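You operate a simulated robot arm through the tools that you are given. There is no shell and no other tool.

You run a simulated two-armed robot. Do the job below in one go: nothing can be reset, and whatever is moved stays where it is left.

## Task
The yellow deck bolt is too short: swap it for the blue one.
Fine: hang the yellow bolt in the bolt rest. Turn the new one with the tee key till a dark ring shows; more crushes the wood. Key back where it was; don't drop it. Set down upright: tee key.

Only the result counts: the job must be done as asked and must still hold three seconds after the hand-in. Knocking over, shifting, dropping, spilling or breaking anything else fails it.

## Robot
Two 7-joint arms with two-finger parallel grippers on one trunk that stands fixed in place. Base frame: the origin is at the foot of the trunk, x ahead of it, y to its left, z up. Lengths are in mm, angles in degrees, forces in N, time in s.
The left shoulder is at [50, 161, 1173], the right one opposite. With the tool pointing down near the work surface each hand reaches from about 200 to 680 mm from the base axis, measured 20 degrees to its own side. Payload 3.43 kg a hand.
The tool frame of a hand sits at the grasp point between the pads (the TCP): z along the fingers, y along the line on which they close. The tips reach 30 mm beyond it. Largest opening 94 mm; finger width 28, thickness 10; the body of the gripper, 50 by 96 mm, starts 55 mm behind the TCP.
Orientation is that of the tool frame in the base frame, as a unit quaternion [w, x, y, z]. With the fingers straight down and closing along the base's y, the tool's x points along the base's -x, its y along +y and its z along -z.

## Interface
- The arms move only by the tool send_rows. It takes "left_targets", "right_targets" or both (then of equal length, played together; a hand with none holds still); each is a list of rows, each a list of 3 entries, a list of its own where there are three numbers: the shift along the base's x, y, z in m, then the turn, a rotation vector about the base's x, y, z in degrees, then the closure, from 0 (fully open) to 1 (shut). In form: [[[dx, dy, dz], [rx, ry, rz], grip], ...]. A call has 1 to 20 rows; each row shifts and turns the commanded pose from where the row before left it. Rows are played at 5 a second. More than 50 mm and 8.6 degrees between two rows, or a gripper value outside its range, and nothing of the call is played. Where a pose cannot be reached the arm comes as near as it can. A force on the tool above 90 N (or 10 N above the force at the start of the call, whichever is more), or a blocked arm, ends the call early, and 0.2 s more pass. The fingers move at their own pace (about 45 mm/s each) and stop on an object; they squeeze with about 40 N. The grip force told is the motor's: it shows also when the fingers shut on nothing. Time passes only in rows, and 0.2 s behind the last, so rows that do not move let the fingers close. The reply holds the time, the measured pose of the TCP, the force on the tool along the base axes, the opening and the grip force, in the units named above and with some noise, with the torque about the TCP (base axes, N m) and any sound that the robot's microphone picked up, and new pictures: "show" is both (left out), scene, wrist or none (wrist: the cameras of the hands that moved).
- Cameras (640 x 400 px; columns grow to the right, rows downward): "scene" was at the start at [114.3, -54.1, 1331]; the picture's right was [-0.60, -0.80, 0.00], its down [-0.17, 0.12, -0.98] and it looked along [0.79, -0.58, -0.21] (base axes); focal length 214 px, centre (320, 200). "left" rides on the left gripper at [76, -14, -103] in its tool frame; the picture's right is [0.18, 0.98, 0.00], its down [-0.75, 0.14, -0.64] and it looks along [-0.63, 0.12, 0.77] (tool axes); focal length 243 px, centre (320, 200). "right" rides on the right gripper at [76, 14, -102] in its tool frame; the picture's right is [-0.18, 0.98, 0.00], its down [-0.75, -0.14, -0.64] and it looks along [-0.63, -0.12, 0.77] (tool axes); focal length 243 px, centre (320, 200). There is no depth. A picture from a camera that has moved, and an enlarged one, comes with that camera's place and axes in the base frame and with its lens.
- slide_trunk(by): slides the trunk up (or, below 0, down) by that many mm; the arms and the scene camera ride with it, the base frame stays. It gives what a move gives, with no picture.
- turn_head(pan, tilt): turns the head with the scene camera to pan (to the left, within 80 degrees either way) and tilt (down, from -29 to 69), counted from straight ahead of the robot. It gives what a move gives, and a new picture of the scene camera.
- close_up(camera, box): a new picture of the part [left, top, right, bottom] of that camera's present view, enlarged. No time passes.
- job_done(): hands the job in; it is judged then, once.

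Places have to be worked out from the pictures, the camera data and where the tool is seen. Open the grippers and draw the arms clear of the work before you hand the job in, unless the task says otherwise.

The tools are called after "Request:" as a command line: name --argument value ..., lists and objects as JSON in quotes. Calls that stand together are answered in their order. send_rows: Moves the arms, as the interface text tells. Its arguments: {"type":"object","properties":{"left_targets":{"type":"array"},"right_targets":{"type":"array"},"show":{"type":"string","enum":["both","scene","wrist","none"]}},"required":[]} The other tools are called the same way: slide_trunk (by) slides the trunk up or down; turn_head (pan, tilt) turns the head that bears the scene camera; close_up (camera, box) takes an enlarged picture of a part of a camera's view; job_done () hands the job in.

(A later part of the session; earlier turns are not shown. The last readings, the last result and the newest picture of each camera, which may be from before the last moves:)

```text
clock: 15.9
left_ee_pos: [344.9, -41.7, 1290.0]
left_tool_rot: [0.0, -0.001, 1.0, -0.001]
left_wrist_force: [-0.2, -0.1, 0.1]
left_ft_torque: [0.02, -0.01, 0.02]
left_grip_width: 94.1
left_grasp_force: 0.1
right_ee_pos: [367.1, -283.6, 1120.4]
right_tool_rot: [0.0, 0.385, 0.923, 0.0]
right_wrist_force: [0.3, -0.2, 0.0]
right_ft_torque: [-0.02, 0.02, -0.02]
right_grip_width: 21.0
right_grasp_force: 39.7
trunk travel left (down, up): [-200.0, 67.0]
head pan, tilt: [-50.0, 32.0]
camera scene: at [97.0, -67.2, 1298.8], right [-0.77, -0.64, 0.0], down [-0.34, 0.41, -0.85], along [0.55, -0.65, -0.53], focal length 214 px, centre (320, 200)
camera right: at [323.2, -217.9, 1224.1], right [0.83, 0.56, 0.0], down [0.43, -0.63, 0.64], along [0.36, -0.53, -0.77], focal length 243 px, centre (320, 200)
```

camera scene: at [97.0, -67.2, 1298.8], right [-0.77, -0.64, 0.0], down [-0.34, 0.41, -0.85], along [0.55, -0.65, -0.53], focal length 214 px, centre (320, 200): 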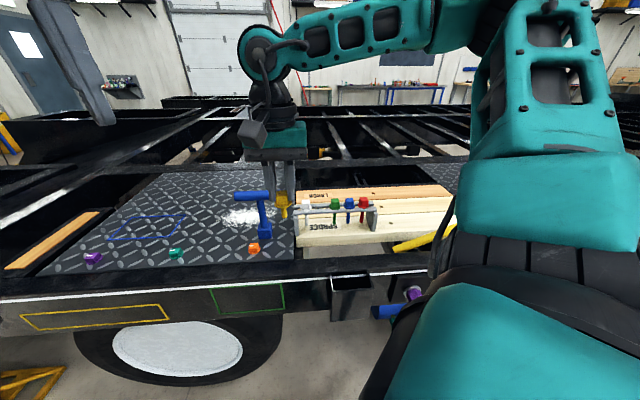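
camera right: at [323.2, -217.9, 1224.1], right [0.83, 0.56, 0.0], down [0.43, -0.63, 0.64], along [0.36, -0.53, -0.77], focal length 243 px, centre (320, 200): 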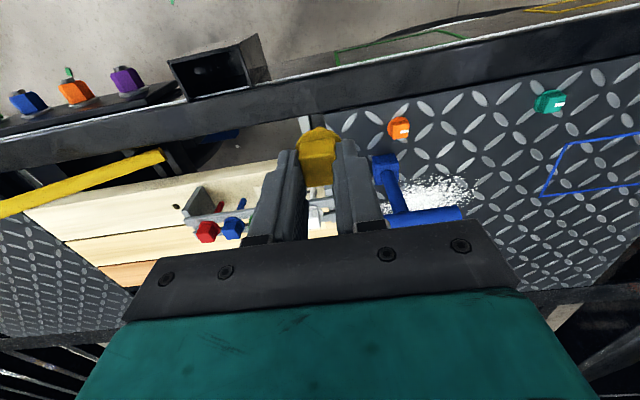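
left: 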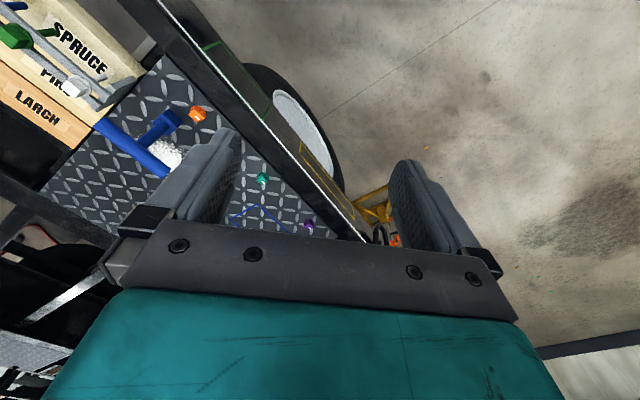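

The commanded pose follows what was reached, good. I move at height above the empty slot near (428,-464) with yaw −45°.

Request:
send_rows --right_targets '[[[0.0153, -0.0451, 0], [0, 0, 0], 0.9], [[0.0153, -0.0451, 0], [0, 0, 0], 0.9], [[0.0153, -0.0451, 0], [0, 0, 0], 0.9], [[0.0153, -0.0451, 0], [0, 0, 0], 0.9], [[0, 0, -0.02], [0, 0, 0], 0.9]]' --show "both"

Request:
close_up --camera "scene" --box '[285, 140, 385, 235]'

Request:
close_up --camera "right" --box '[240, 20, 400, 195]'

```text
clock: 17.1
left_ee_pos: [344.6, -42.9, 1289.9]
left_tool_rot: [0.0, -0.001, 1.0, -0.001]
left_wrist_force: [-0.9, 0.1, 0.6]
left_ft_torque: [-0.02, 0.0, 0.03]
left_grip_width: 94.1
left_grasp_force: 0.2
right_ee_pos: [431.5, -461.6, 1101.3]
right_tool_rot: [0.0, 0.382, 0.924, 0.001]
right_wrist_force: [0.2, -0.2, -1.0]
right_ft_torque: [-0.03, 0.02, -0.01]
right_grip_width: 21.2
right_grasp_force: 39.7
trunk travel left (down, up): [-200.0, 67.0]
head pan, tilt: [-50.0, 32.0]
camera scene: at [97.1, -67.4, 1298.8], right [-0.77, -0.64, 0.0], down [-0.34, 0.41, -0.85], along [0.55, -0.65, -0.53], focal length 214 px, centre (320, 200)
camera right: at [386.4, -398.3, 1203.8], right [0.83, 0.57, 0.0], down [0.43, -0.63, 0.64], along [0.36, -0.53, -0.77], focal length 243 px, centre (320, 200)
```

scene: 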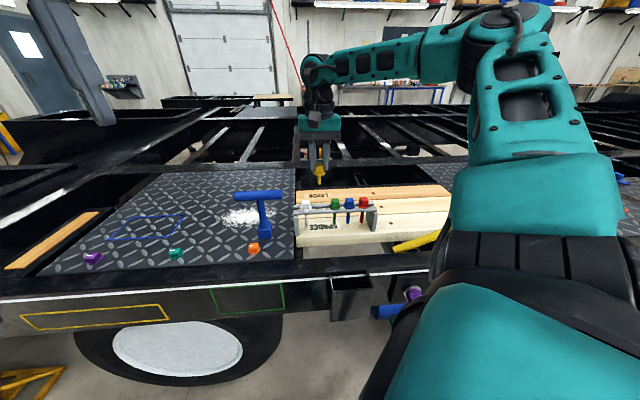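
right: 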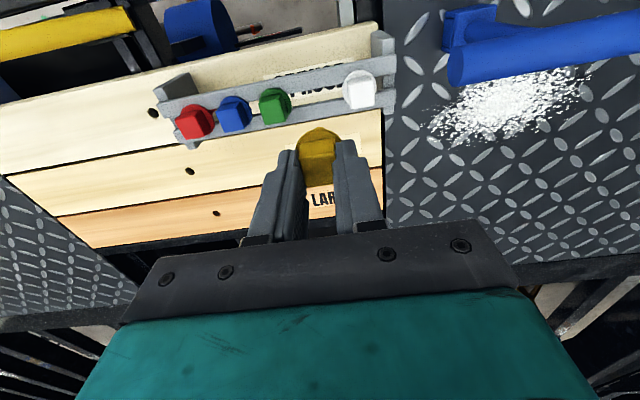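

```text
4.21 times, centred on (335, 188) of scene
camera zoom: at [97.1, -67.4, 1298.8], right [-0.77, -0.64, 0.0], down [-0.34, 0.41, -0.85], along [0.55, -0.65, -0.53], focal length 903 px, centre (257, 253)
```

zoom: 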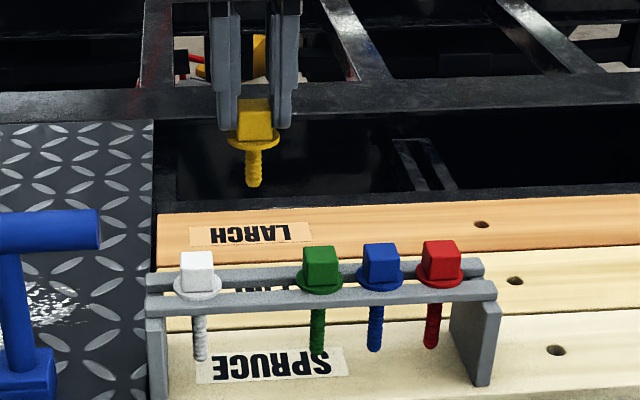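

```text
2.29 times, centred on (320, 108) of right
camera zoom: at [386.4, -398.3, 1203.8], right [0.83, 0.57, 0.0], down [0.43, -0.63, 0.64], along [0.36, -0.53, -0.77], focal length 555 px, centre (320, 411)
```

zoom: 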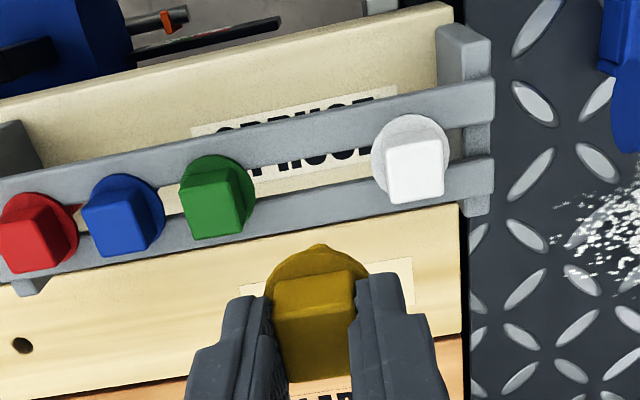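

I zoom into the empty slot between green and white to locate the rails' gap.

Request:
close_up --camera "right" --box '[255, 65, 385, 146]'

Request:
close_up --camera "right" --box '[285, 75, 345, 112]'

Request:
close_up --camera "scene" --box '[295, 193, 345, 225]'

```text
4.92 times, centred on (320, 106) of right
camera zoom: at [386.4, -398.3, 1203.8], right [0.83, 0.57, 0.0], down [0.43, -0.63, 0.64], along [0.36, -0.53, -0.77], focal length 1194 px, centre (320, 665)
```

zoom: 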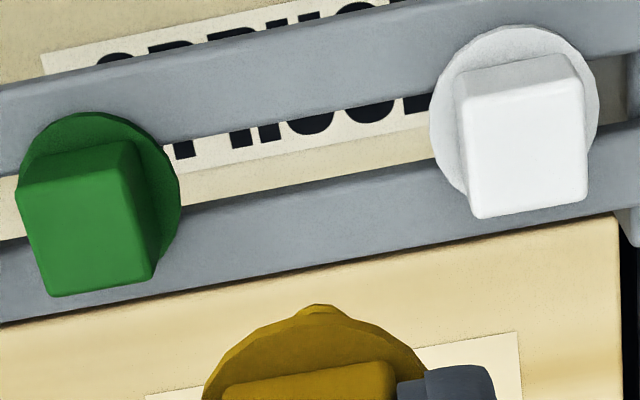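

```text
10.67 times, centred on (315, 94) of right
camera zoom: at [386.4, -398.3, 1203.8], right [0.83, 0.57, 0.0], down [0.43, -0.63, 0.64], along [0.36, -0.53, -0.77], focal length 2588 px, centre (373, 1336)
```

zoom: 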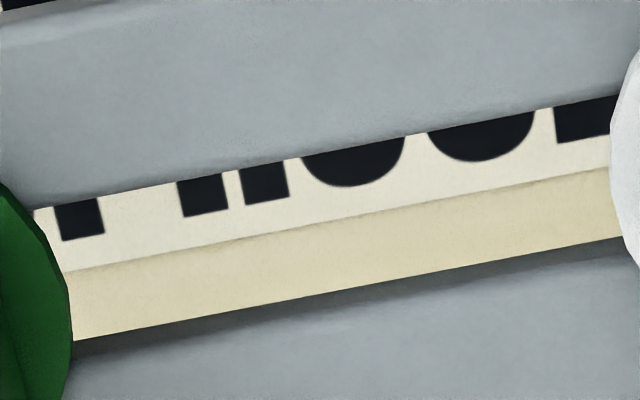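

```text
12.50 times, centred on (320, 209) of scene
camera zoom: at [97.1, -67.4, 1298.8], right [-0.77, -0.64, 0.0], down [-0.34, 0.41, -0.85], along [0.55, -0.65, -0.53], focal length 2681 px, centre (320, 88)
```

zoom: 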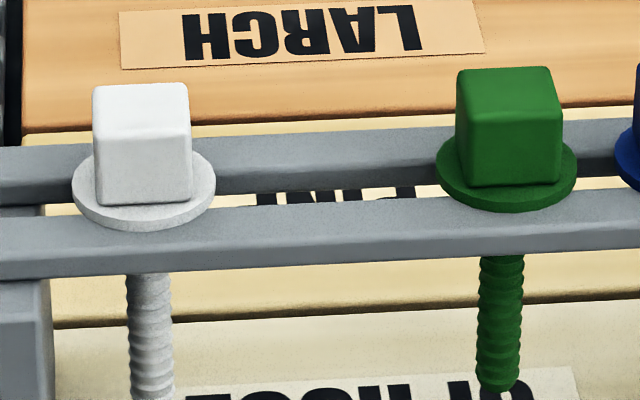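

The gap centre sits at about q=630 (slot midpoint ≈(428,-464)); the fingers will pass between green and white with ~10 mm to spare. I lower so the shank tip hovers just above the rails.

Request:
send_rows --right_targets '[[[-0.003, -0.0023, -0.03], [0, 0, 0], 0.9], [[0, 0, -0.025], [0, 0, 0], 0.9], [[0, 0, -0.013], [0, 0, 0], 0.9]]' --show "wrist"

Request:
close_up --camera "scene" --box '[290, 170, 350, 220]'

Request:
close_up --camera "right" --box '[270, 60, 370, 180]'

```text
clock: 17.9
left_ee_pos: [345.3, -42.1, 1290.8]
left_tool_rot: [0.0, -0.001, 1.0, -0.001]
left_wrist_force: [-0.3, 0.0, -0.3]
left_ft_torque: [-0.02, 0.0, 0.01]
left_grip_width: 94.0
left_grasp_force: 0.0
right_ee_pos: [426.6, -464.6, 1033.4]
right_tool_rot: [0.0, 0.383, 0.924, 0.0]
right_wrist_force: [-0.2, 0.2, -0.2]
right_ft_torque: [0.02, -0.03, 0.0]
right_grip_width: 20.8
right_grasp_force: 40.3
trunk travel left (down, up): [-200.0, 67.0]
head pan, tilt: [-50.0, 32.0]
camera right: at [382.1, -400.2, 1136.6], right [0.83, 0.56, 0.0], down [0.43, -0.63, 0.64], along [0.36, -0.53, -0.77], focal length 243 px, centre (320, 200)
```

right: 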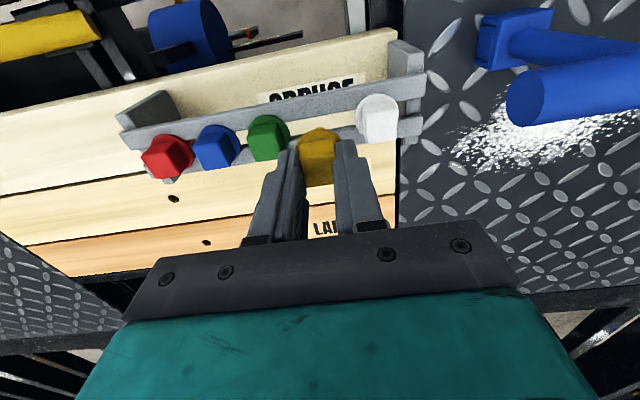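

```text
8.00 times, centred on (320, 195) of scene
camera zoom: at [97.1, -67.4, 1298.8], right [-0.77, -0.64, 0.0], down [-0.34, 0.41, -0.85], along [0.55, -0.65, -0.53], focal length 1716 px, centre (320, 240)
```

zoom: 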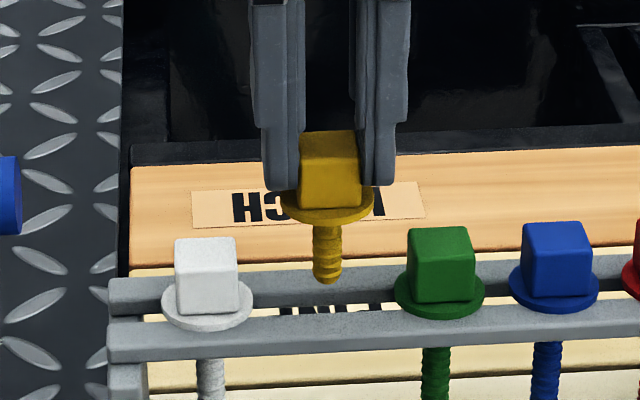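

```text
3.33 times, centred on (320, 120) of right
camera zoom: at [382.1, -400.2, 1136.6], right [0.83, 0.56, 0.0], down [0.43, -0.63, 0.64], along [0.36, -0.53, -0.77], focal length 809 px, centre (320, 467)
```

zoom: 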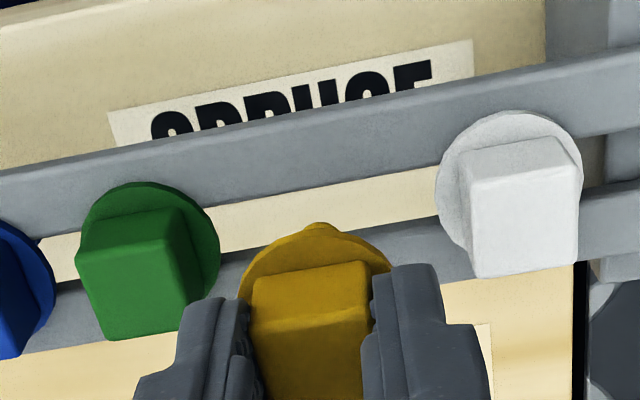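

The tip is about 10 mm above the rails. I shift ~2 mm along the row and lower 7 mm, then check alignment over the gap.

Request:
send_rows --right_targets '[[[0.0014, 0.001, -0.004], [0, 0, 0], 0.9], [[0, 0, -0.004], [0, 0, 0], 0.9]]' --show "none"

Request:
close_up --camera "scene" --box '[305, 180, 335, 215]'

Request:
close_up --camera "right" --box '[280, 90, 360, 150]'

```text
clock: 18.5
left_ee_pos: [343.1, -43.4, 1290.2]
left_tool_rot: [0.0, 0.0, 1.0, -0.001]
left_wrist_force: [0.3, 0.0, 0.1]
left_ft_torque: [0.02, -0.04, 0.0]
left_grip_width: 93.8
left_grasp_force: 0.0
right_ee_pos: [427.2, -464.5, 1025.8]
right_tool_rot: [0.0, 0.382, 0.924, 0.0]
right_wrist_force: [0.2, -0.2, -1.0]
right_ft_torque: [0.0, 0.04, -0.01]
right_grip_width: 21.0
right_grasp_force: 39.9
trunk travel left (down, up): [-200.0, 67.0]
head pan, tilt: [-50.0, 32.0]
```

```text
11.43 times, centred on (320, 198) of scene
camera zoom: at [97.0, -67.3, 1298.8], right [-0.77, -0.64, 0.0], down [-0.34, 0.41, -0.85], along [0.55, -0.65, -0.53], focal length 2451 px, centre (320, 229)
```

zoom: 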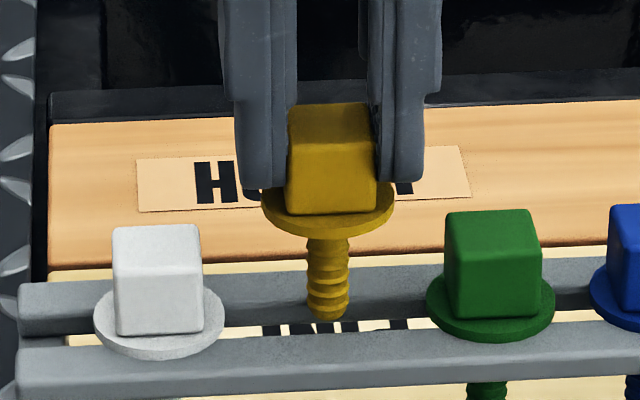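

```text
6.67 times, centred on (320, 120) of right
camera zoom: at [382.4, -399.6, 1128.2], right [0.83, 0.56, 0.0], down [0.43, -0.63, 0.64], along [0.36, -0.53, -0.77], focal length 1618 px, centre (320, 733)
```

zoom: 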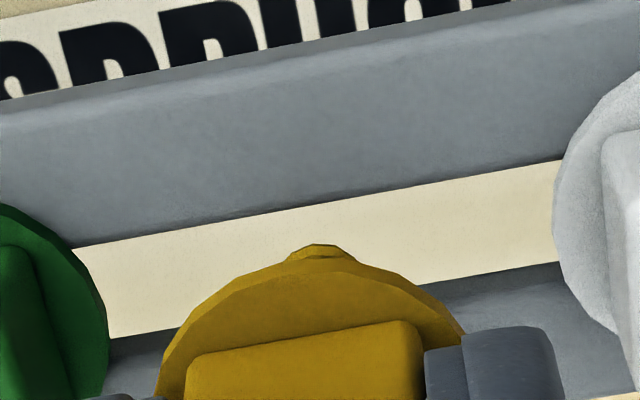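

From both views the tip is ~2 mm above the rails and about 1.5–2 mm too far from the robot. I shift −1.5 mm across the rails and lower 2 mm.

Request:
send_rows --right_targets '[[[-0.0011, 0.0011, 0], [0, 0, 0], 0.9], [[0, 0, -0.002], [0, 0, 0], 0.9]]' --show "none"

Request:
close_up --camera "scene" --box '[305, 180, 335, 215]'

Request:
close_up --camera "right" --box '[280, 90, 360, 150]'

```text
clock: 19.1
left_ee_pos: [345.1, -41.1, 1290.4]
left_tool_rot: [0.0, -0.001, 1.0, -0.001]
left_wrist_force: [0.4, 0.3, 0.6]
left_ft_torque: [-0.04, -0.04, -0.03]
left_grip_width: 94.0
left_grasp_force: 0.1
right_ee_pos: [425.6, -464.1, 1023.3]
right_tool_rot: [0.0, 0.382, 0.924, 0.001]
right_wrist_force: [0.4, -0.8, -0.6]
right_ft_torque: [0.01, -0.02, 0.0]
right_grip_width: 21.1
right_grasp_force: 40.1
trunk travel left (down, up): [-200.0, 67.0]
head pan, tilt: [-50.0, 32.0]
```

```text
11.43 times, centred on (320, 198) of scene
camera zoom: at [97.1, -67.3, 1298.8], right [-0.77, -0.64, 0.0], down [-0.34, 0.41, -0.85], along [0.55, -0.65, -0.53], focal length 2451 px, centre (320, 229)
```

zoom: 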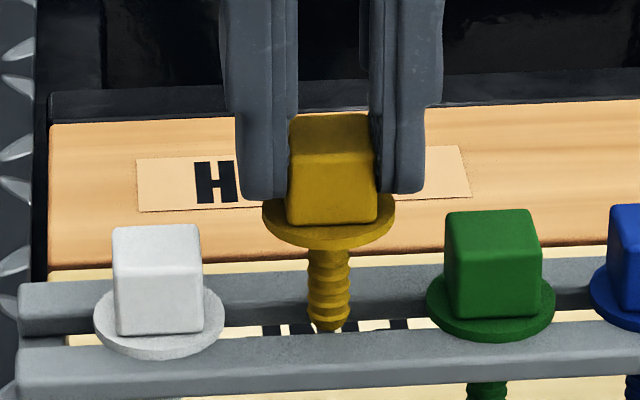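

```text
6.67 times, centred on (320, 120) of right
camera zoom: at [381.4, -398.9, 1125.7], right [0.83, 0.56, 0.0], down [0.43, -0.63, 0.64], along [0.36, -0.53, -0.77], focal length 1618 px, centre (320, 733)
```

zoom: 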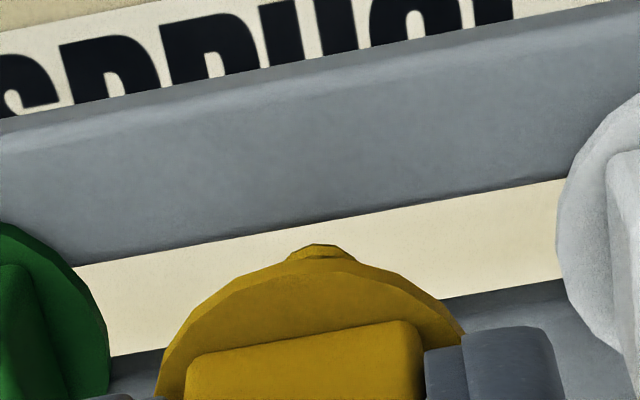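

Tip is now about at rail-top level and nearly centred; I nudge −0.7 mm and lower in small steps, watching the force.

Request:
send_rows --right_targets '[[[-0.0005, 0.0005, 0], [0, 0, 0], 0.9], [[0, 0, -0.002], [0, 0, 0], 0.9], [[0, 0, -0.002], [0, 0, 0], 0.9]]' --show "none"

Request:
close_up --camera "scene" --box '[305, 180, 335, 215]'

Request:
close_up --camera "right" --box '[280, 90, 360, 150]'

```text
clock: 19.9
left_ee_pos: [343.6, -41.6, 1289.3]
left_tool_rot: [0.0, -0.001, 1.0, 0.0]
left_wrist_force: [0.1, -0.8, -0.6]
left_ft_torque: [-0.01, 0.03, -0.02]
left_grip_width: 93.9
left_grasp_force: 0.2
right_ee_pos: [425.7, -463.2, 1018.4]
right_tool_rot: [0.0, 0.382, 0.924, 0.0]
right_wrist_force: [-0.9, -0.2, -0.5]
right_ft_torque: [0.02, -0.01, 0.01]
right_grip_width: 20.9
right_grasp_force: 40.3
trunk travel left (down, up): [-200.0, 67.0]
head pan, tilt: [-50.0, 32.0]
```

```text
11.43 times, centred on (320, 198) of scene
camera zoom: at [97.0, -67.3, 1298.8], right [-0.77, -0.64, 0.0], down [-0.34, 0.41, -0.85], along [0.55, -0.65, -0.53], focal length 2451 px, centre (320, 229)
```

zoom: 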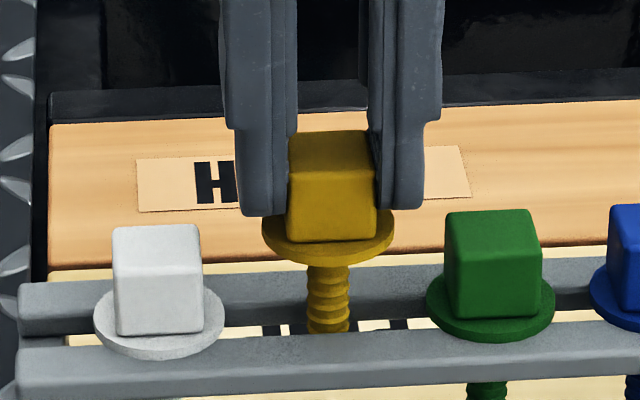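

```text
6.67 times, centred on (320, 120) of right
camera zoom: at [380.9, -397.9, 1121.8], right [0.83, 0.56, 0.0], down [0.43, -0.63, 0.64], along [0.36, -0.53, -0.77], focal length 1618 px, centre (320, 733)
```

zoom: 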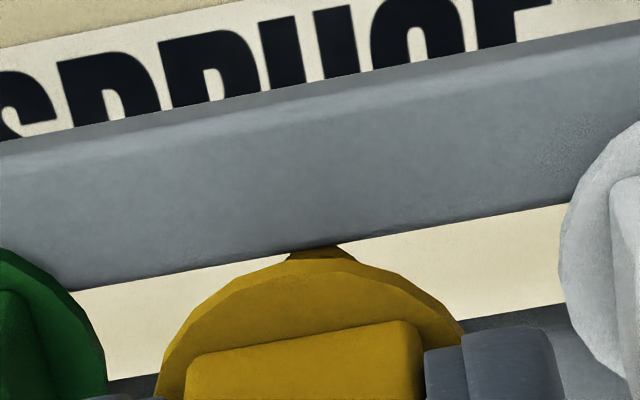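

The tip has entered the gap with no contact force. I keep lowering 18 mm in small steps.

Request:
send_rows --right_targets '[[[0, 0, -0.004], [0, 0, 0], 0.9], [[0, 0, -0.004], [0, 0, 0], 0.9], [[0, 0, -0.005], [0, 0, 0], 0.9], [[0, 0, -0.005], [0, 0, 0], 0.9]]' --show "none"

Request:
close_up --camera "scene" --box '[305, 185, 335, 220]'

Request:
close_up --camera "right" --box '[260, 90, 380, 180]'

```text
clock: 20.9
left_ee_pos: [344.5, -43.1, 1289.5]
left_tool_rot: [0.0, -0.001, 1.0, 0.0]
left_wrist_force: [-0.2, -0.9, 0.5]
left_ft_torque: [0.0, -0.03, 0.01]
left_grip_width: 93.9
left_grasp_force: 0.1
right_ee_pos: [425.2, -461.2, 1001.7]
right_tool_rot: [0.0, 0.383, 0.924, -0.001]
right_wrist_force: [-0.2, -0.8, -0.7]
right_ft_torque: [0.01, 0.0, 0.02]
right_grip_width: 21.2
right_grasp_force: 39.5
trunk travel left (down, up): [-200.0, 67.0]
head pan, tilt: [-50.0, 32.0]
```

```text
11.43 times, centred on (320, 202) of scene
camera zoom: at [97.1, -67.3, 1298.8], right [-0.77, -0.64, 0.0], down [-0.34, 0.41, -0.85], along [0.55, -0.65, -0.53], focal length 2451 px, centre (320, 171)
```

zoom: 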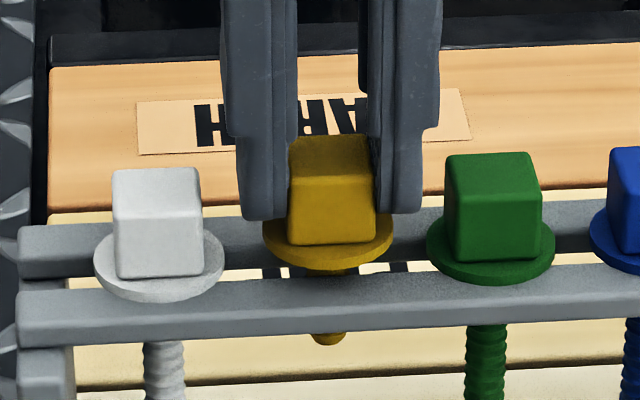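

```text
4.44 times, centred on (320, 135) of right
camera zoom: at [380.8, -397.8, 1104.3], right [0.83, 0.56, 0.0], down [0.43, -0.63, 0.64], along [0.36, -0.53, -0.77], focal length 1078 px, centre (320, 489)
```

zoom: 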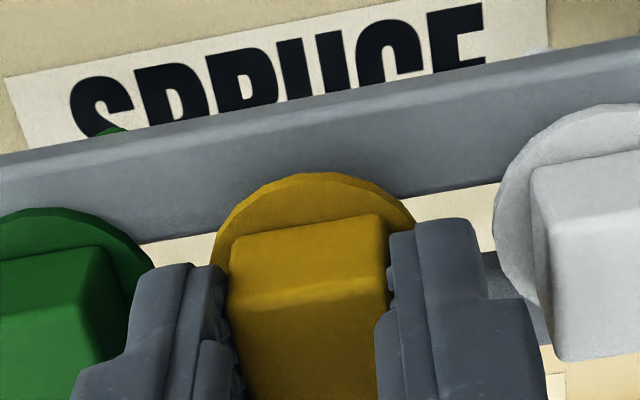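

About 6 mm remain until the flange rests on the rails. I lower 5 mm, then check.

Request:
send_rows --right_targets '[[[0, 0, -0.003], [0, 0, 0], 0.9], [[0, 0, -0.002], [0, 0, 0], 0.9]]' --show "none"

Request:
close_up --camera "scene" --box '[305, 185, 335, 220]'

```text
clock: 21.5
left_ee_pos: [345.1, -42.4, 1291.1]
left_tool_rot: [0.0, -0.001, 1.0, -0.001]
left_wrist_force: [0.4, -0.5, 0.1]
left_ft_torque: [0.03, 0.0, -0.03]
left_grip_width: 93.9
left_grasp_force: 0.0
right_ee_pos: [425.5, -462.0, 996.0]
right_tool_rot: [0.0, 0.383, 0.924, 0.0]
right_wrist_force: [0.4, 0.6, -0.8]
right_ft_torque: [-0.01, 0.03, 0.02]
right_grip_width: 20.9
right_grasp_force: 40.0
trunk travel left (down, up): [-200.0, 67.0]
head pan, tilt: [-50.0, 32.0]
```

```text
11.43 times, centred on (320, 202) of scene
camera zoom: at [97.0, -67.3, 1298.8], right [-0.77, -0.64, 0.0], down [-0.34, 0.41, -0.85], along [0.55, -0.65, -0.53], focal length 2451 px, centre (320, 171)
```

zoom: 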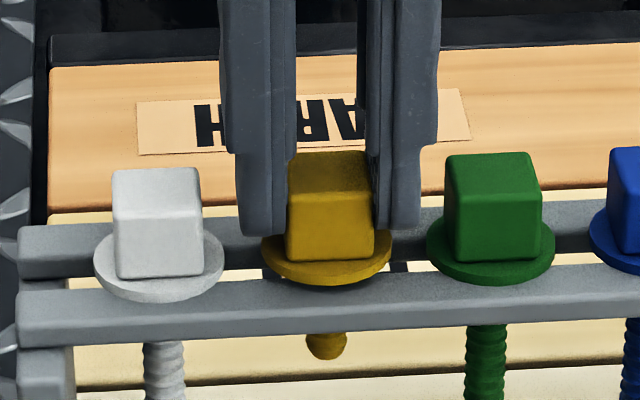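

About 2 mm left. I lower in 1 mm steps.

Request:
send_rows --right_targets '[[[0, 0, -0.001], [0, 0, 0], 0.9], [[0, 0, -0.001], [0, 0, 0], 0.9]]' --show "none"

Request:
close_up --camera "scene" --box '[305, 185, 335, 220]'

```text
clock: 22.1
left_ee_pos: [344.8, -42.6, 1290.2]
left_tool_rot: [0.0, -0.001, 1.0, -0.001]
left_wrist_force: [-0.1, 0.1, 1.1]
left_ft_torque: [0.03, -0.02, -0.02]
left_grip_width: 94.1
left_grasp_force: 0.0
right_ee_pos: [425.0, -462.8, 994.2]
right_tool_rot: [0.0, 0.383, 0.924, 0.0]
right_wrist_force: [0.0, -0.7, -0.3]
right_ft_torque: [-0.02, 0.02, -0.02]
right_grip_width: 20.9
right_grasp_force: 40.0
trunk travel left (down, up): [-200.0, 67.0]
head pan, tilt: [-50.0, 32.0]
```

```text
11.43 times, centred on (320, 202) of scene
camera zoom: at [97.0, -67.3, 1298.8], right [-0.77, -0.64, 0.0], down [-0.34, 0.41, -0.85], along [0.55, -0.65, -0.53], focal length 2451 px, centre (320, 171)
```

zoom: 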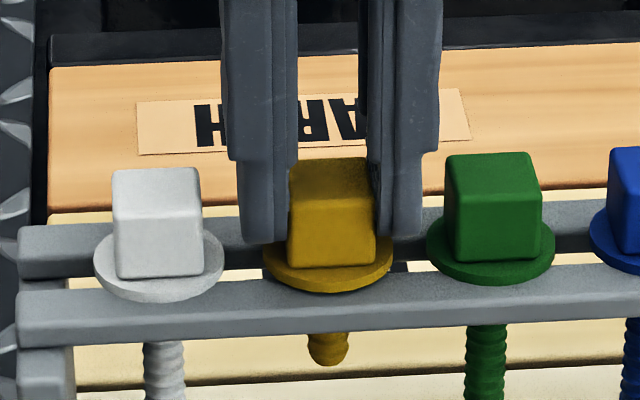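

Nearly seated; one more 1 mm and check for contact force.

Request:
send_rows --right_targets '[[[0, 0, -0.001], [0, 0, 0], 0.9], [[0, 0, 0], [0, 0, 0], 0.9]]' --show "none"

Request:
close_up --camera "scene" --box '[305, 185, 335, 220]'

```text
clock: 22.7
left_ee_pos: [344.0, -42.7, 1290.5]
left_tool_rot: [-0.001, -0.001, 1.0, -0.001]
left_wrist_force: [-0.4, 0.2, 0.7]
left_ft_torque: [-0.02, 0.03, 0.01]
left_grip_width: 94.1
left_grasp_force: 0.0
right_ee_pos: [426.1, -462.4, 994.0]
right_tool_rot: [-0.001, 0.383, 0.924, 0.0]
right_wrist_force: [0.5, 0.3, 0.2]
right_ft_torque: [0.02, -0.01, -0.01]
right_grip_width: 21.0
right_grasp_force: 39.9
trunk travel left (down, up): [-200.0, 67.0]
head pan, tilt: [-50.0, 32.0]
```

```text
11.43 times, centred on (320, 202) of scene
camera zoom: at [97.0, -67.3, 1298.8], right [-0.77, -0.64, 0.0], down [-0.34, 0.41, -0.85], along [0.55, -0.65, -0.53], focal length 2451 px, centre (320, 171)
```

zoom: 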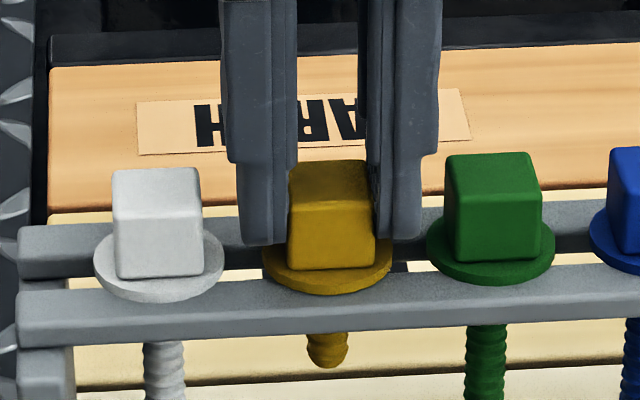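

Seated to within a fraction of a millimetre. I open just to ~28 mm (neighbours are close) and rise straight up.

Request:
send_rows --right_targets '[[[0, 0, 0], [0, 0, 0], 0.72], [[0, 0, 0], [0, 0, 0], 0.7], [[0, 0, 0.003], [0, 0, 0], 0.7], [[0, 0, 0.02], [0, 0, 0], 0.7], [[0, 0, 0.04], [0, 0, 0], 0.7], [[0, 0, 0.04], [0, 0, 0], 0.7]]' --show "both"

Request:
close_up --camera "scene" --box '[290, 170, 390, 235]'

Request:
close_up --camera "right" --box '[140, 40, 420, 200]'

```text
clock: 24.1
left_ee_pos: [343.7, -42.2, 1289.8]
left_tool_rot: [0.001, -0.001, 1.0, -0.001]
left_wrist_force: [0.0, -0.3, -0.4]
left_ft_torque: [0.0, 0.02, -0.01]
left_grip_width: 93.8
left_grasp_force: 0.0
right_ee_pos: [422.8, -462.4, 1096.9]
right_tool_rot: [0.0, 0.382, 0.924, -0.001]
right_wrist_force: [0.3, 0.0, -0.4]
right_ft_torque: [-0.05, -0.02, -0.04]
right_grip_width: 27.9
right_grasp_force: 0.0
trunk travel left (down, up): [-200.0, 67.0]
head pan, tilt: [-50.0, 32.0]
camera scene: at [96.8, -66.9, 1298.8], right [-0.77, -0.64, 0.0], down [-0.34, 0.41, -0.85], along [0.55, -0.65, -0.53], focal length 214 px, centre (320, 200)
camera right: at [379.6, -397.4, 1199.3], right [0.82, 0.57, 0.0], down [0.43, -0.63, 0.64], along [0.36, -0.53, -0.77], focal length 243 px, centre (320, 200)
```

scene: 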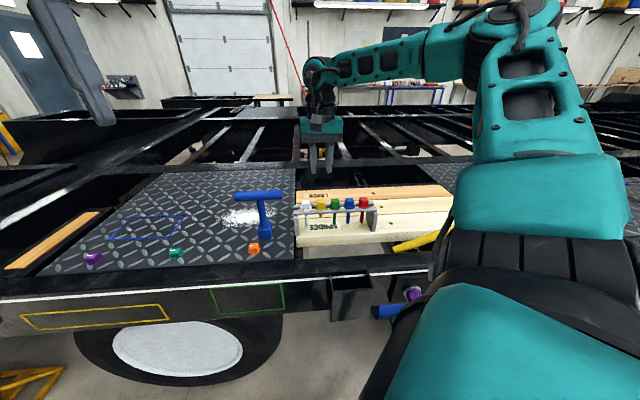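
right: 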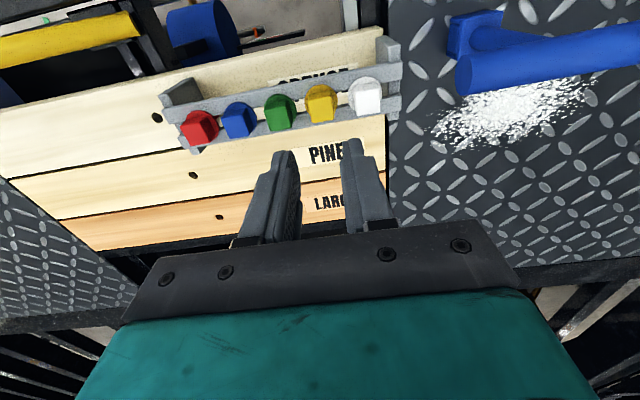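

```text
6.15 times, centred on (340, 202) of scene
camera zoom: at [96.8, -66.9, 1298.8], right [-0.77, -0.64, 0.0], down [-0.34, 0.41, -0.85], along [0.55, -0.65, -0.53], focal length 1320 px, centre (197, 185)
```

zoom: 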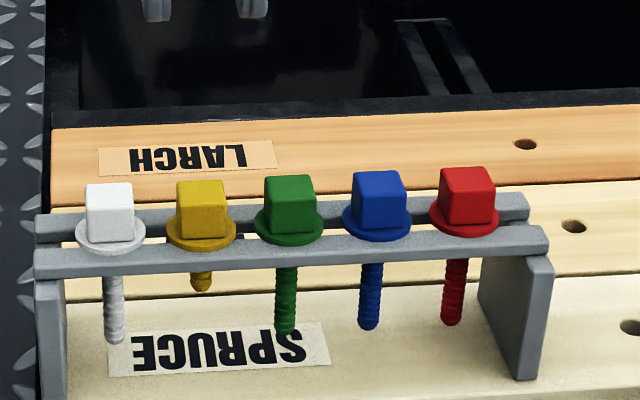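

```text
2.29 times, centred on (280, 120) of right
camera zoom: at [379.6, -397.4, 1199.3], right [0.82, 0.57, 0.0], down [0.43, -0.63, 0.64], along [0.36, -0.53, -0.77], focal length 555 px, centre (411, 383)
```

zoom: 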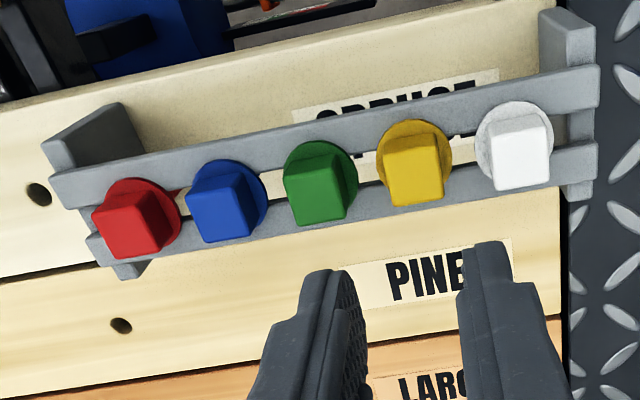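

The yellow bolt hangs properly between white and green, evenly spaced. The blue bolt is exactly (-59.7,-59.6) from it, so I shift by that at height and then check alignment.

Request:
send_rows --right_targets '[[[-0.0299, -0.0298, 0], [0, 0, 0], 0.7], [[-0.0298, -0.0298, 0], [0, 0, 0], 0.7], [[0, 0, -0.04], [0, 0, 0], 0.7], [[0, 0, -0.025], [0, 0, 0], 0.7]]' --show "both"

Request:
close_up --camera "scene" --box '[320, 170, 380, 220]'

Request:
close_up --camera "right" --box '[220, 80, 420, 205]'

```text
clock: 25.1
left_ee_pos: [344.9, -43.1, 1290.9]
left_tool_rot: [0.0, -0.001, 1.0, -0.001]
left_wrist_force: [0.7, -0.5, 0.6]
left_ft_torque: [0.0, 0.03, 0.0]
left_grip_width: 93.8
left_grasp_force: 0.0
right_ee_pos: [365.0, -523.7, 1030.1]
right_tool_rot: [0.0, 0.383, 0.924, 0.0]
right_wrist_force: [0.2, -0.6, 0.1]
right_ft_torque: [-0.01, 0.03, 0.01]
right_grip_width: 28.2
right_grasp_force: 0.1
trunk travel left (down, up): [-200.0, 67.0]
head pan, tilt: [-50.0, 32.0]
camera scene: at [97.0, -67.3, 1298.9], right [-0.77, -0.64, 0.0], down [-0.34, 0.41, -0.85], along [0.55, -0.65, -0.53], focal length 214 px, centre (320, 200)
camera right: at [320.3, -457.9, 1132.7], right [0.83, 0.56, 0.0], down [0.43, -0.63, 0.64], along [0.36, -0.53, -0.77], focal length 243 px, centre (320, 200)
```

scene: 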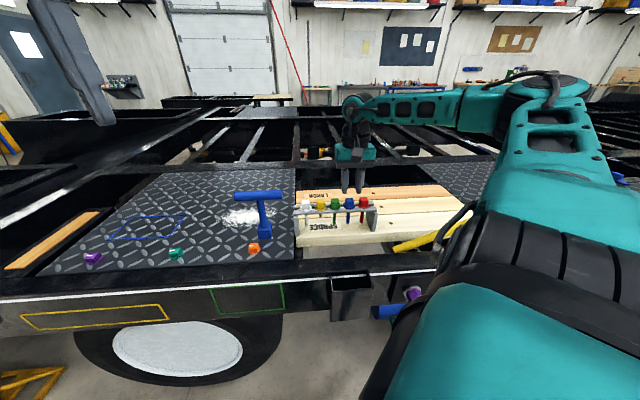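
right: 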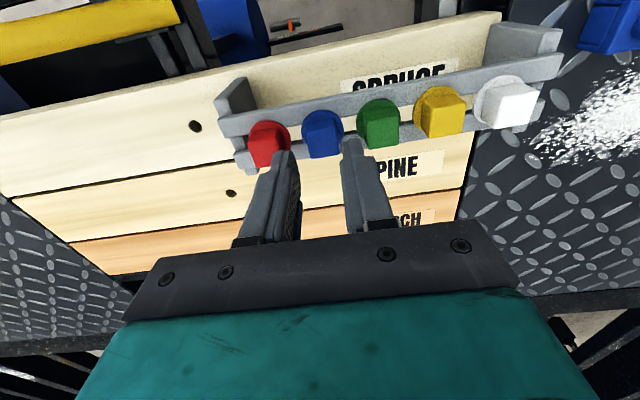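

```text
8.00 times, centred on (350, 195) of scene
camera zoom: at [97.0, -67.3, 1298.9], right [-0.77, -0.64, 0.0], down [-0.34, 0.41, -0.85], along [0.55, -0.65, -0.53], focal length 1716 px, centre (80, 240)
```

zoom: 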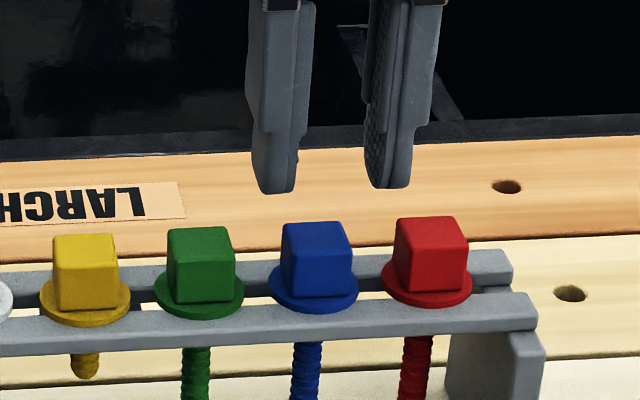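

```text
3.20 times, centred on (320, 142) of right
camera zoom: at [320.3, -457.9, 1132.7], right [0.83, 0.56, 0.0], down [0.43, -0.63, 0.64], along [0.36, -0.53, -0.77], focal length 776 px, centre (320, 384)
```

zoom: 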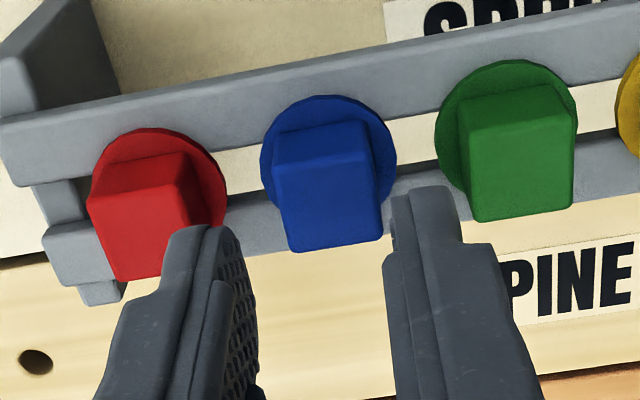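

The blue head sits ~2.8 mm along +p from the finger midline; I correct by (2,2) mm and come down to just above the head, then recheck.

Request:
send_rows --right_targets '[[[0.002, 0.002, 0], [0, 0, 0], 0.7], [[0, 0, -0.016], [0, 0, 0], 0.7], [[0, 0, 0], [0, 0, 0], 0.7]]' --show "none"

Request:
close_up --camera "scene" --box '[320, 180, 380, 220]'

Request:
close_up --camera "right" --box '[240, 90, 400, 190]'

```text
clock: 25.9
left_ee_pos: [343.8, -42.3, 1291.3]
left_tool_rot: [0.0, -0.001, 1.0, -0.001]
left_wrist_force: [-0.3, -0.7, 0.2]
left_ft_torque: [0.01, 0.01, -0.01]
left_grip_width: 94.3
left_grasp_force: 0.0
right_ee_pos: [367.4, -520.4, 1014.5]
right_tool_rot: [0.0, 0.383, 0.924, 0.0]
right_wrist_force: [0.2, -0.1, 0.2]
right_ft_torque: [-0.01, 0.01, -0.01]
right_grip_width: 28.1
right_grasp_force: 0.0
trunk travel left (down, up): [-200.0, 67.0]
head pan, tilt: [-50.0, 32.0]
```

```text
10.00 times, centred on (350, 200) of scene
camera zoom: at [96.9, -67.1, 1298.9], right [-0.77, -0.64, 0.0], down [-0.34, 0.41, -0.85], along [0.55, -0.65, -0.53], focal length 2145 px, centre (20, 200)
```

zoom: 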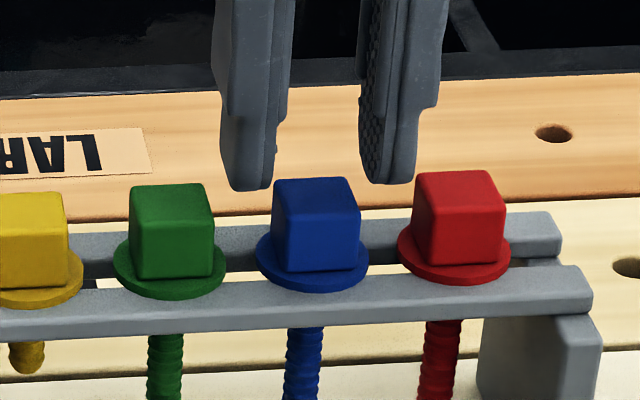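

```text
4.00 times, centred on (320, 140) of right
camera zoom: at [323.0, -455.6, 1117.1], right [0.83, 0.56, 0.0], down [0.43, -0.63, 0.64], along [0.36, -0.53, -0.77], focal length 970 px, centre (320, 440)
```

zoom: 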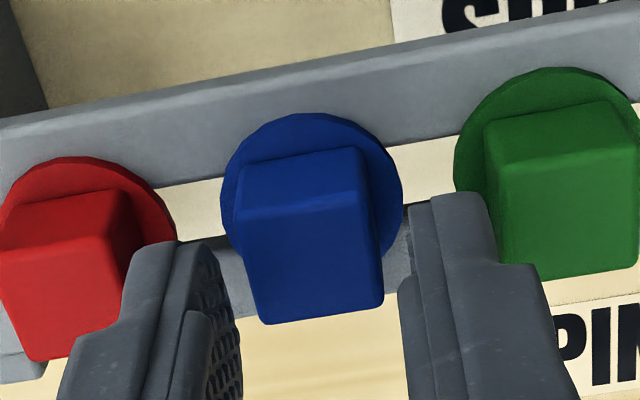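

The fingers straddle the blue head evenly in the scene view. I lower 20 mm in small steps, watching the force, then check before closing.

Request:
send_rows --right_targets '[[[0, 0, -0.005], [0, 0, 0], 0.7], [[0, 0, -0.005], [0, 0, 0], 0.7], [[0, 0, -0.005], [0, 0, 0], 0.7], [[0, 0, -0.005], [0, 0, 0], 0.7]]' --show "none"

Request:
close_up --camera "scene" --box '[320, 180, 380, 220]'

Request:
close_up --camera "right" --box '[240, 90, 400, 190]'

```text
clock: 26.9
left_ee_pos: [343.6, -42.0, 1291.2]
left_tool_rot: [0.0, -0.001, 1.0, -0.001]
left_wrist_force: [0.1, -0.2, -0.2]
left_ft_torque: [0.01, 0.05, 0.01]
left_grip_width: 93.9
left_grasp_force: 0.0
right_ee_pos: [367.8, -519.8, 994.3]
right_tool_rot: [0.0, 0.383, 0.924, 0.0]
right_wrist_force: [-0.1, 0.0, -0.2]
right_ft_torque: [-0.02, -0.02, -0.01]
right_grip_width: 28.2
right_grasp_force: 0.1
trunk travel left (down, up): [-200.0, 67.0]
head pan, tilt: [-50.0, 32.0]
```

```text
10.00 times, centred on (350, 200) of scene
camera zoom: at [97.0, -67.3, 1298.8], right [-0.77, -0.64, 0.0], down [-0.34, 0.41, -0.85], along [0.55, -0.65, -0.53], focal length 2145 px, centre (20, 200)
```

zoom: 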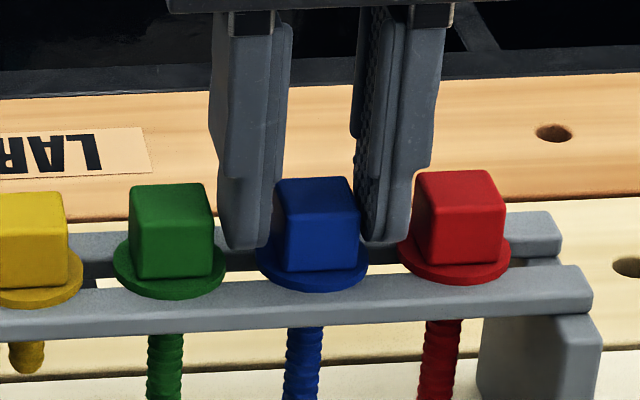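

```text
4.00 times, centred on (320, 140) of right
camera zoom: at [323.0, -455.6, 1097.7], right [0.83, 0.56, 0.0], down [0.43, -0.63, 0.64], along [0.36, -0.53, -0.77], focal length 970 px, centre (320, 440)
```

zoom: 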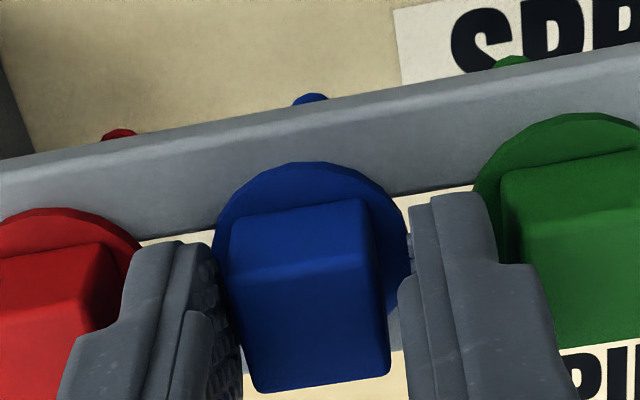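

Same relative picture as with the yellow bolt in grip (within ~0.6 mm). I close on the blue head.

Request:
send_rows --right_targets '[[[0, 0, 0], [0, 0, 0], 0.85], [[0, 0, 0], [0, 0, 0], 0.9], [[0, 0, 0], [0, 0, 0], 0.9], [[0, 0, 0], [0, 0, 0], 0.9]]' --show "none"

Request:
close_up --camera "right" --box '[260, 120, 380, 195]'

```text
clock: 27.9
left_ee_pos: [344.1, -41.9, 1290.7]
left_tool_rot: [-0.001, -0.001, 1.0, -0.001]
left_wrist_force: [0.5, 0.3, -0.6]
left_ft_torque: [-0.02, 0.02, 0.0]
left_grip_width: 93.9
left_grasp_force: 0.1
right_ee_pos: [367.7, -519.1, 995.3]
right_tool_rot: [-0.001, 0.383, 0.924, 0.0]
right_wrist_force: [-0.6, -0.3, 0.5]
right_ft_torque: [0.02, -0.02, 0.01]
right_grip_width: 21.1
right_grasp_force: 40.0
trunk travel left (down, up): [-200.0, 67.0]
head pan, tilt: [-50.0, 32.0]
```

```text
5.33 times, centred on (320, 158) of right
camera zoom: at [323.0, -455.6, 1097.8], right [0.83, 0.56, 0.0], down [0.43, -0.63, 0.64], along [0.36, -0.53, -0.77], focal length 1294 px, centre (320, 427)
```

zoom: 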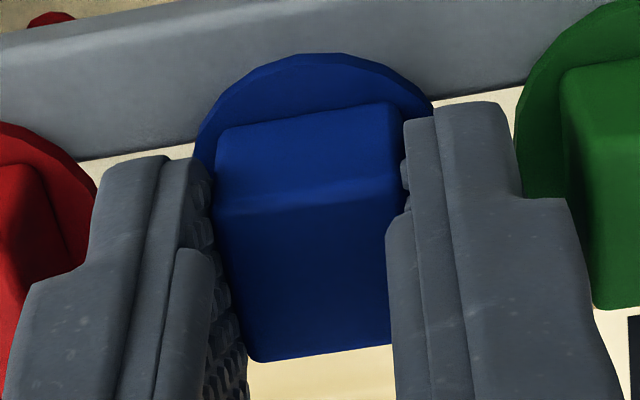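

Gripped at 21.1 mm; the blue bolt sits ~1.2 mm farther out in the fingers than the yellow did (I'll compensate). I lift it straight out.

Request:
send_rows --right_targets '[[[0, 0, 0.005], [0, 0, 0], 0.9], [[0, 0, 0.01], [0, 0, 0], 0.9], [[0, 0, 0.02], [0, 0, 0], 0.9], [[0, 0, 0.03], [0, 0, 0], 0.9], [[0, 0, 0.035], [0, 0, 0], 0.9], [[0, 0, 0.035], [0, 0, 0], 0.9], [[0, 0, 0], [0, 0, 0], 0.9]]' --show "both"

Request:
close_up --camera "scene" --box '[300, 130, 400, 235]'

Request:
close_up --camera "right" --box '[240, 80, 400, 200]'

```text
clock: 29.5
left_ee_pos: [343.6, -42.9, 1290.1]
left_tool_rot: [0.001, -0.001, 1.0, 0.0]
left_wrist_force: [-0.4, 0.5, 0.2]
left_ft_torque: [0.01, -0.01, 0.0]
left_grip_width: 94.2
left_grasp_force: 0.1
right_ee_pos: [367.6, -519.2, 1131.5]
right_tool_rot: [0.0, 0.382, 0.924, 0.0]
right_wrist_force: [-0.6, 0.0, -1.1]
right_ft_torque: [-0.01, 0.0, -0.02]
right_grip_width: 21.2
right_grasp_force: 40.2
trunk travel left (down, up): [-200.0, 67.0]
head pan, tilt: [-50.0, 32.0]
camera scene: at [97.1, -67.5, 1298.8], right [-0.77, -0.64, 0.0], down [-0.34, 0.41, -0.85], along [0.55, -0.65, -0.53], focal length 214 px, centre (320, 200)
camera right: at [323.5, -455.2, 1234.7], right [0.83, 0.56, 0.0], down [0.43, -0.63, 0.64], along [0.36, -0.53, -0.77], focal length 243 px, centre (320, 200)
```

scene: 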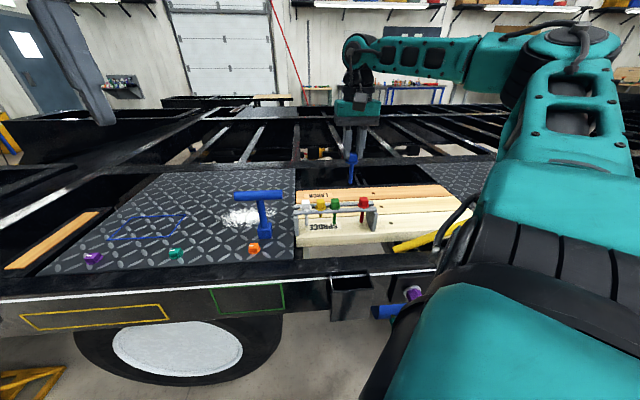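
right: 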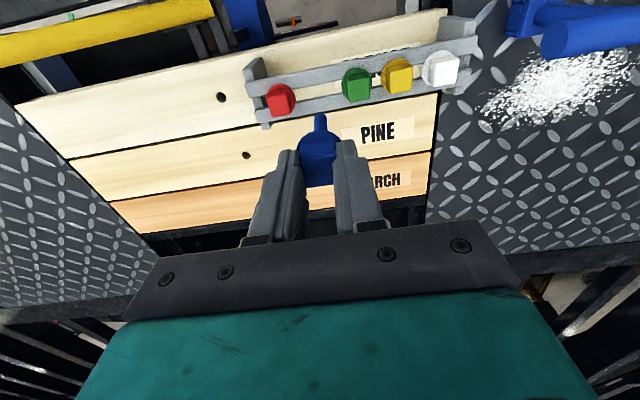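

```text
3.81 times, centred on (350, 182) of scene
camera zoom: at [97.1, -67.5, 1298.8], right [-0.77, -0.64, 0.0], down [-0.34, 0.41, -0.85], along [0.55, -0.65, -0.53], focal length 817 px, centre (206, 267)
```

zoom: 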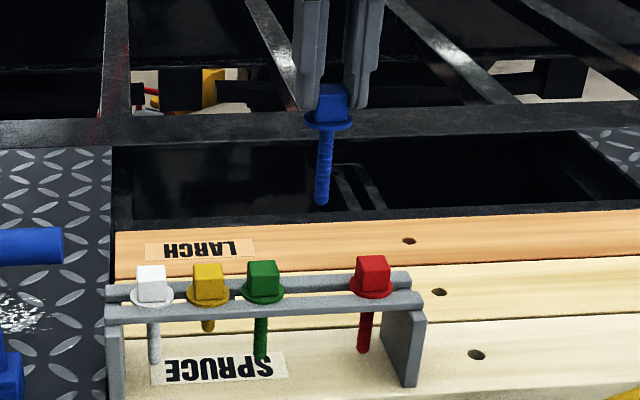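

```text
3.33 times, centred on (320, 140) of right
camera zoom: at [323.5, -455.2, 1234.7], right [0.83, 0.56, 0.0], down [0.43, -0.63, 0.64], along [0.36, -0.53, -0.77], focal length 809 px, centre (320, 400)
```

zoom: 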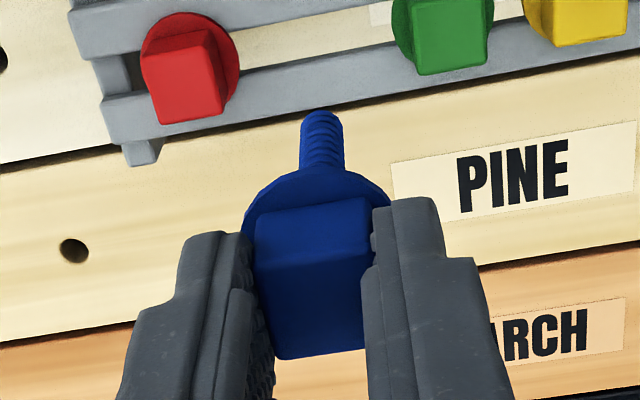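

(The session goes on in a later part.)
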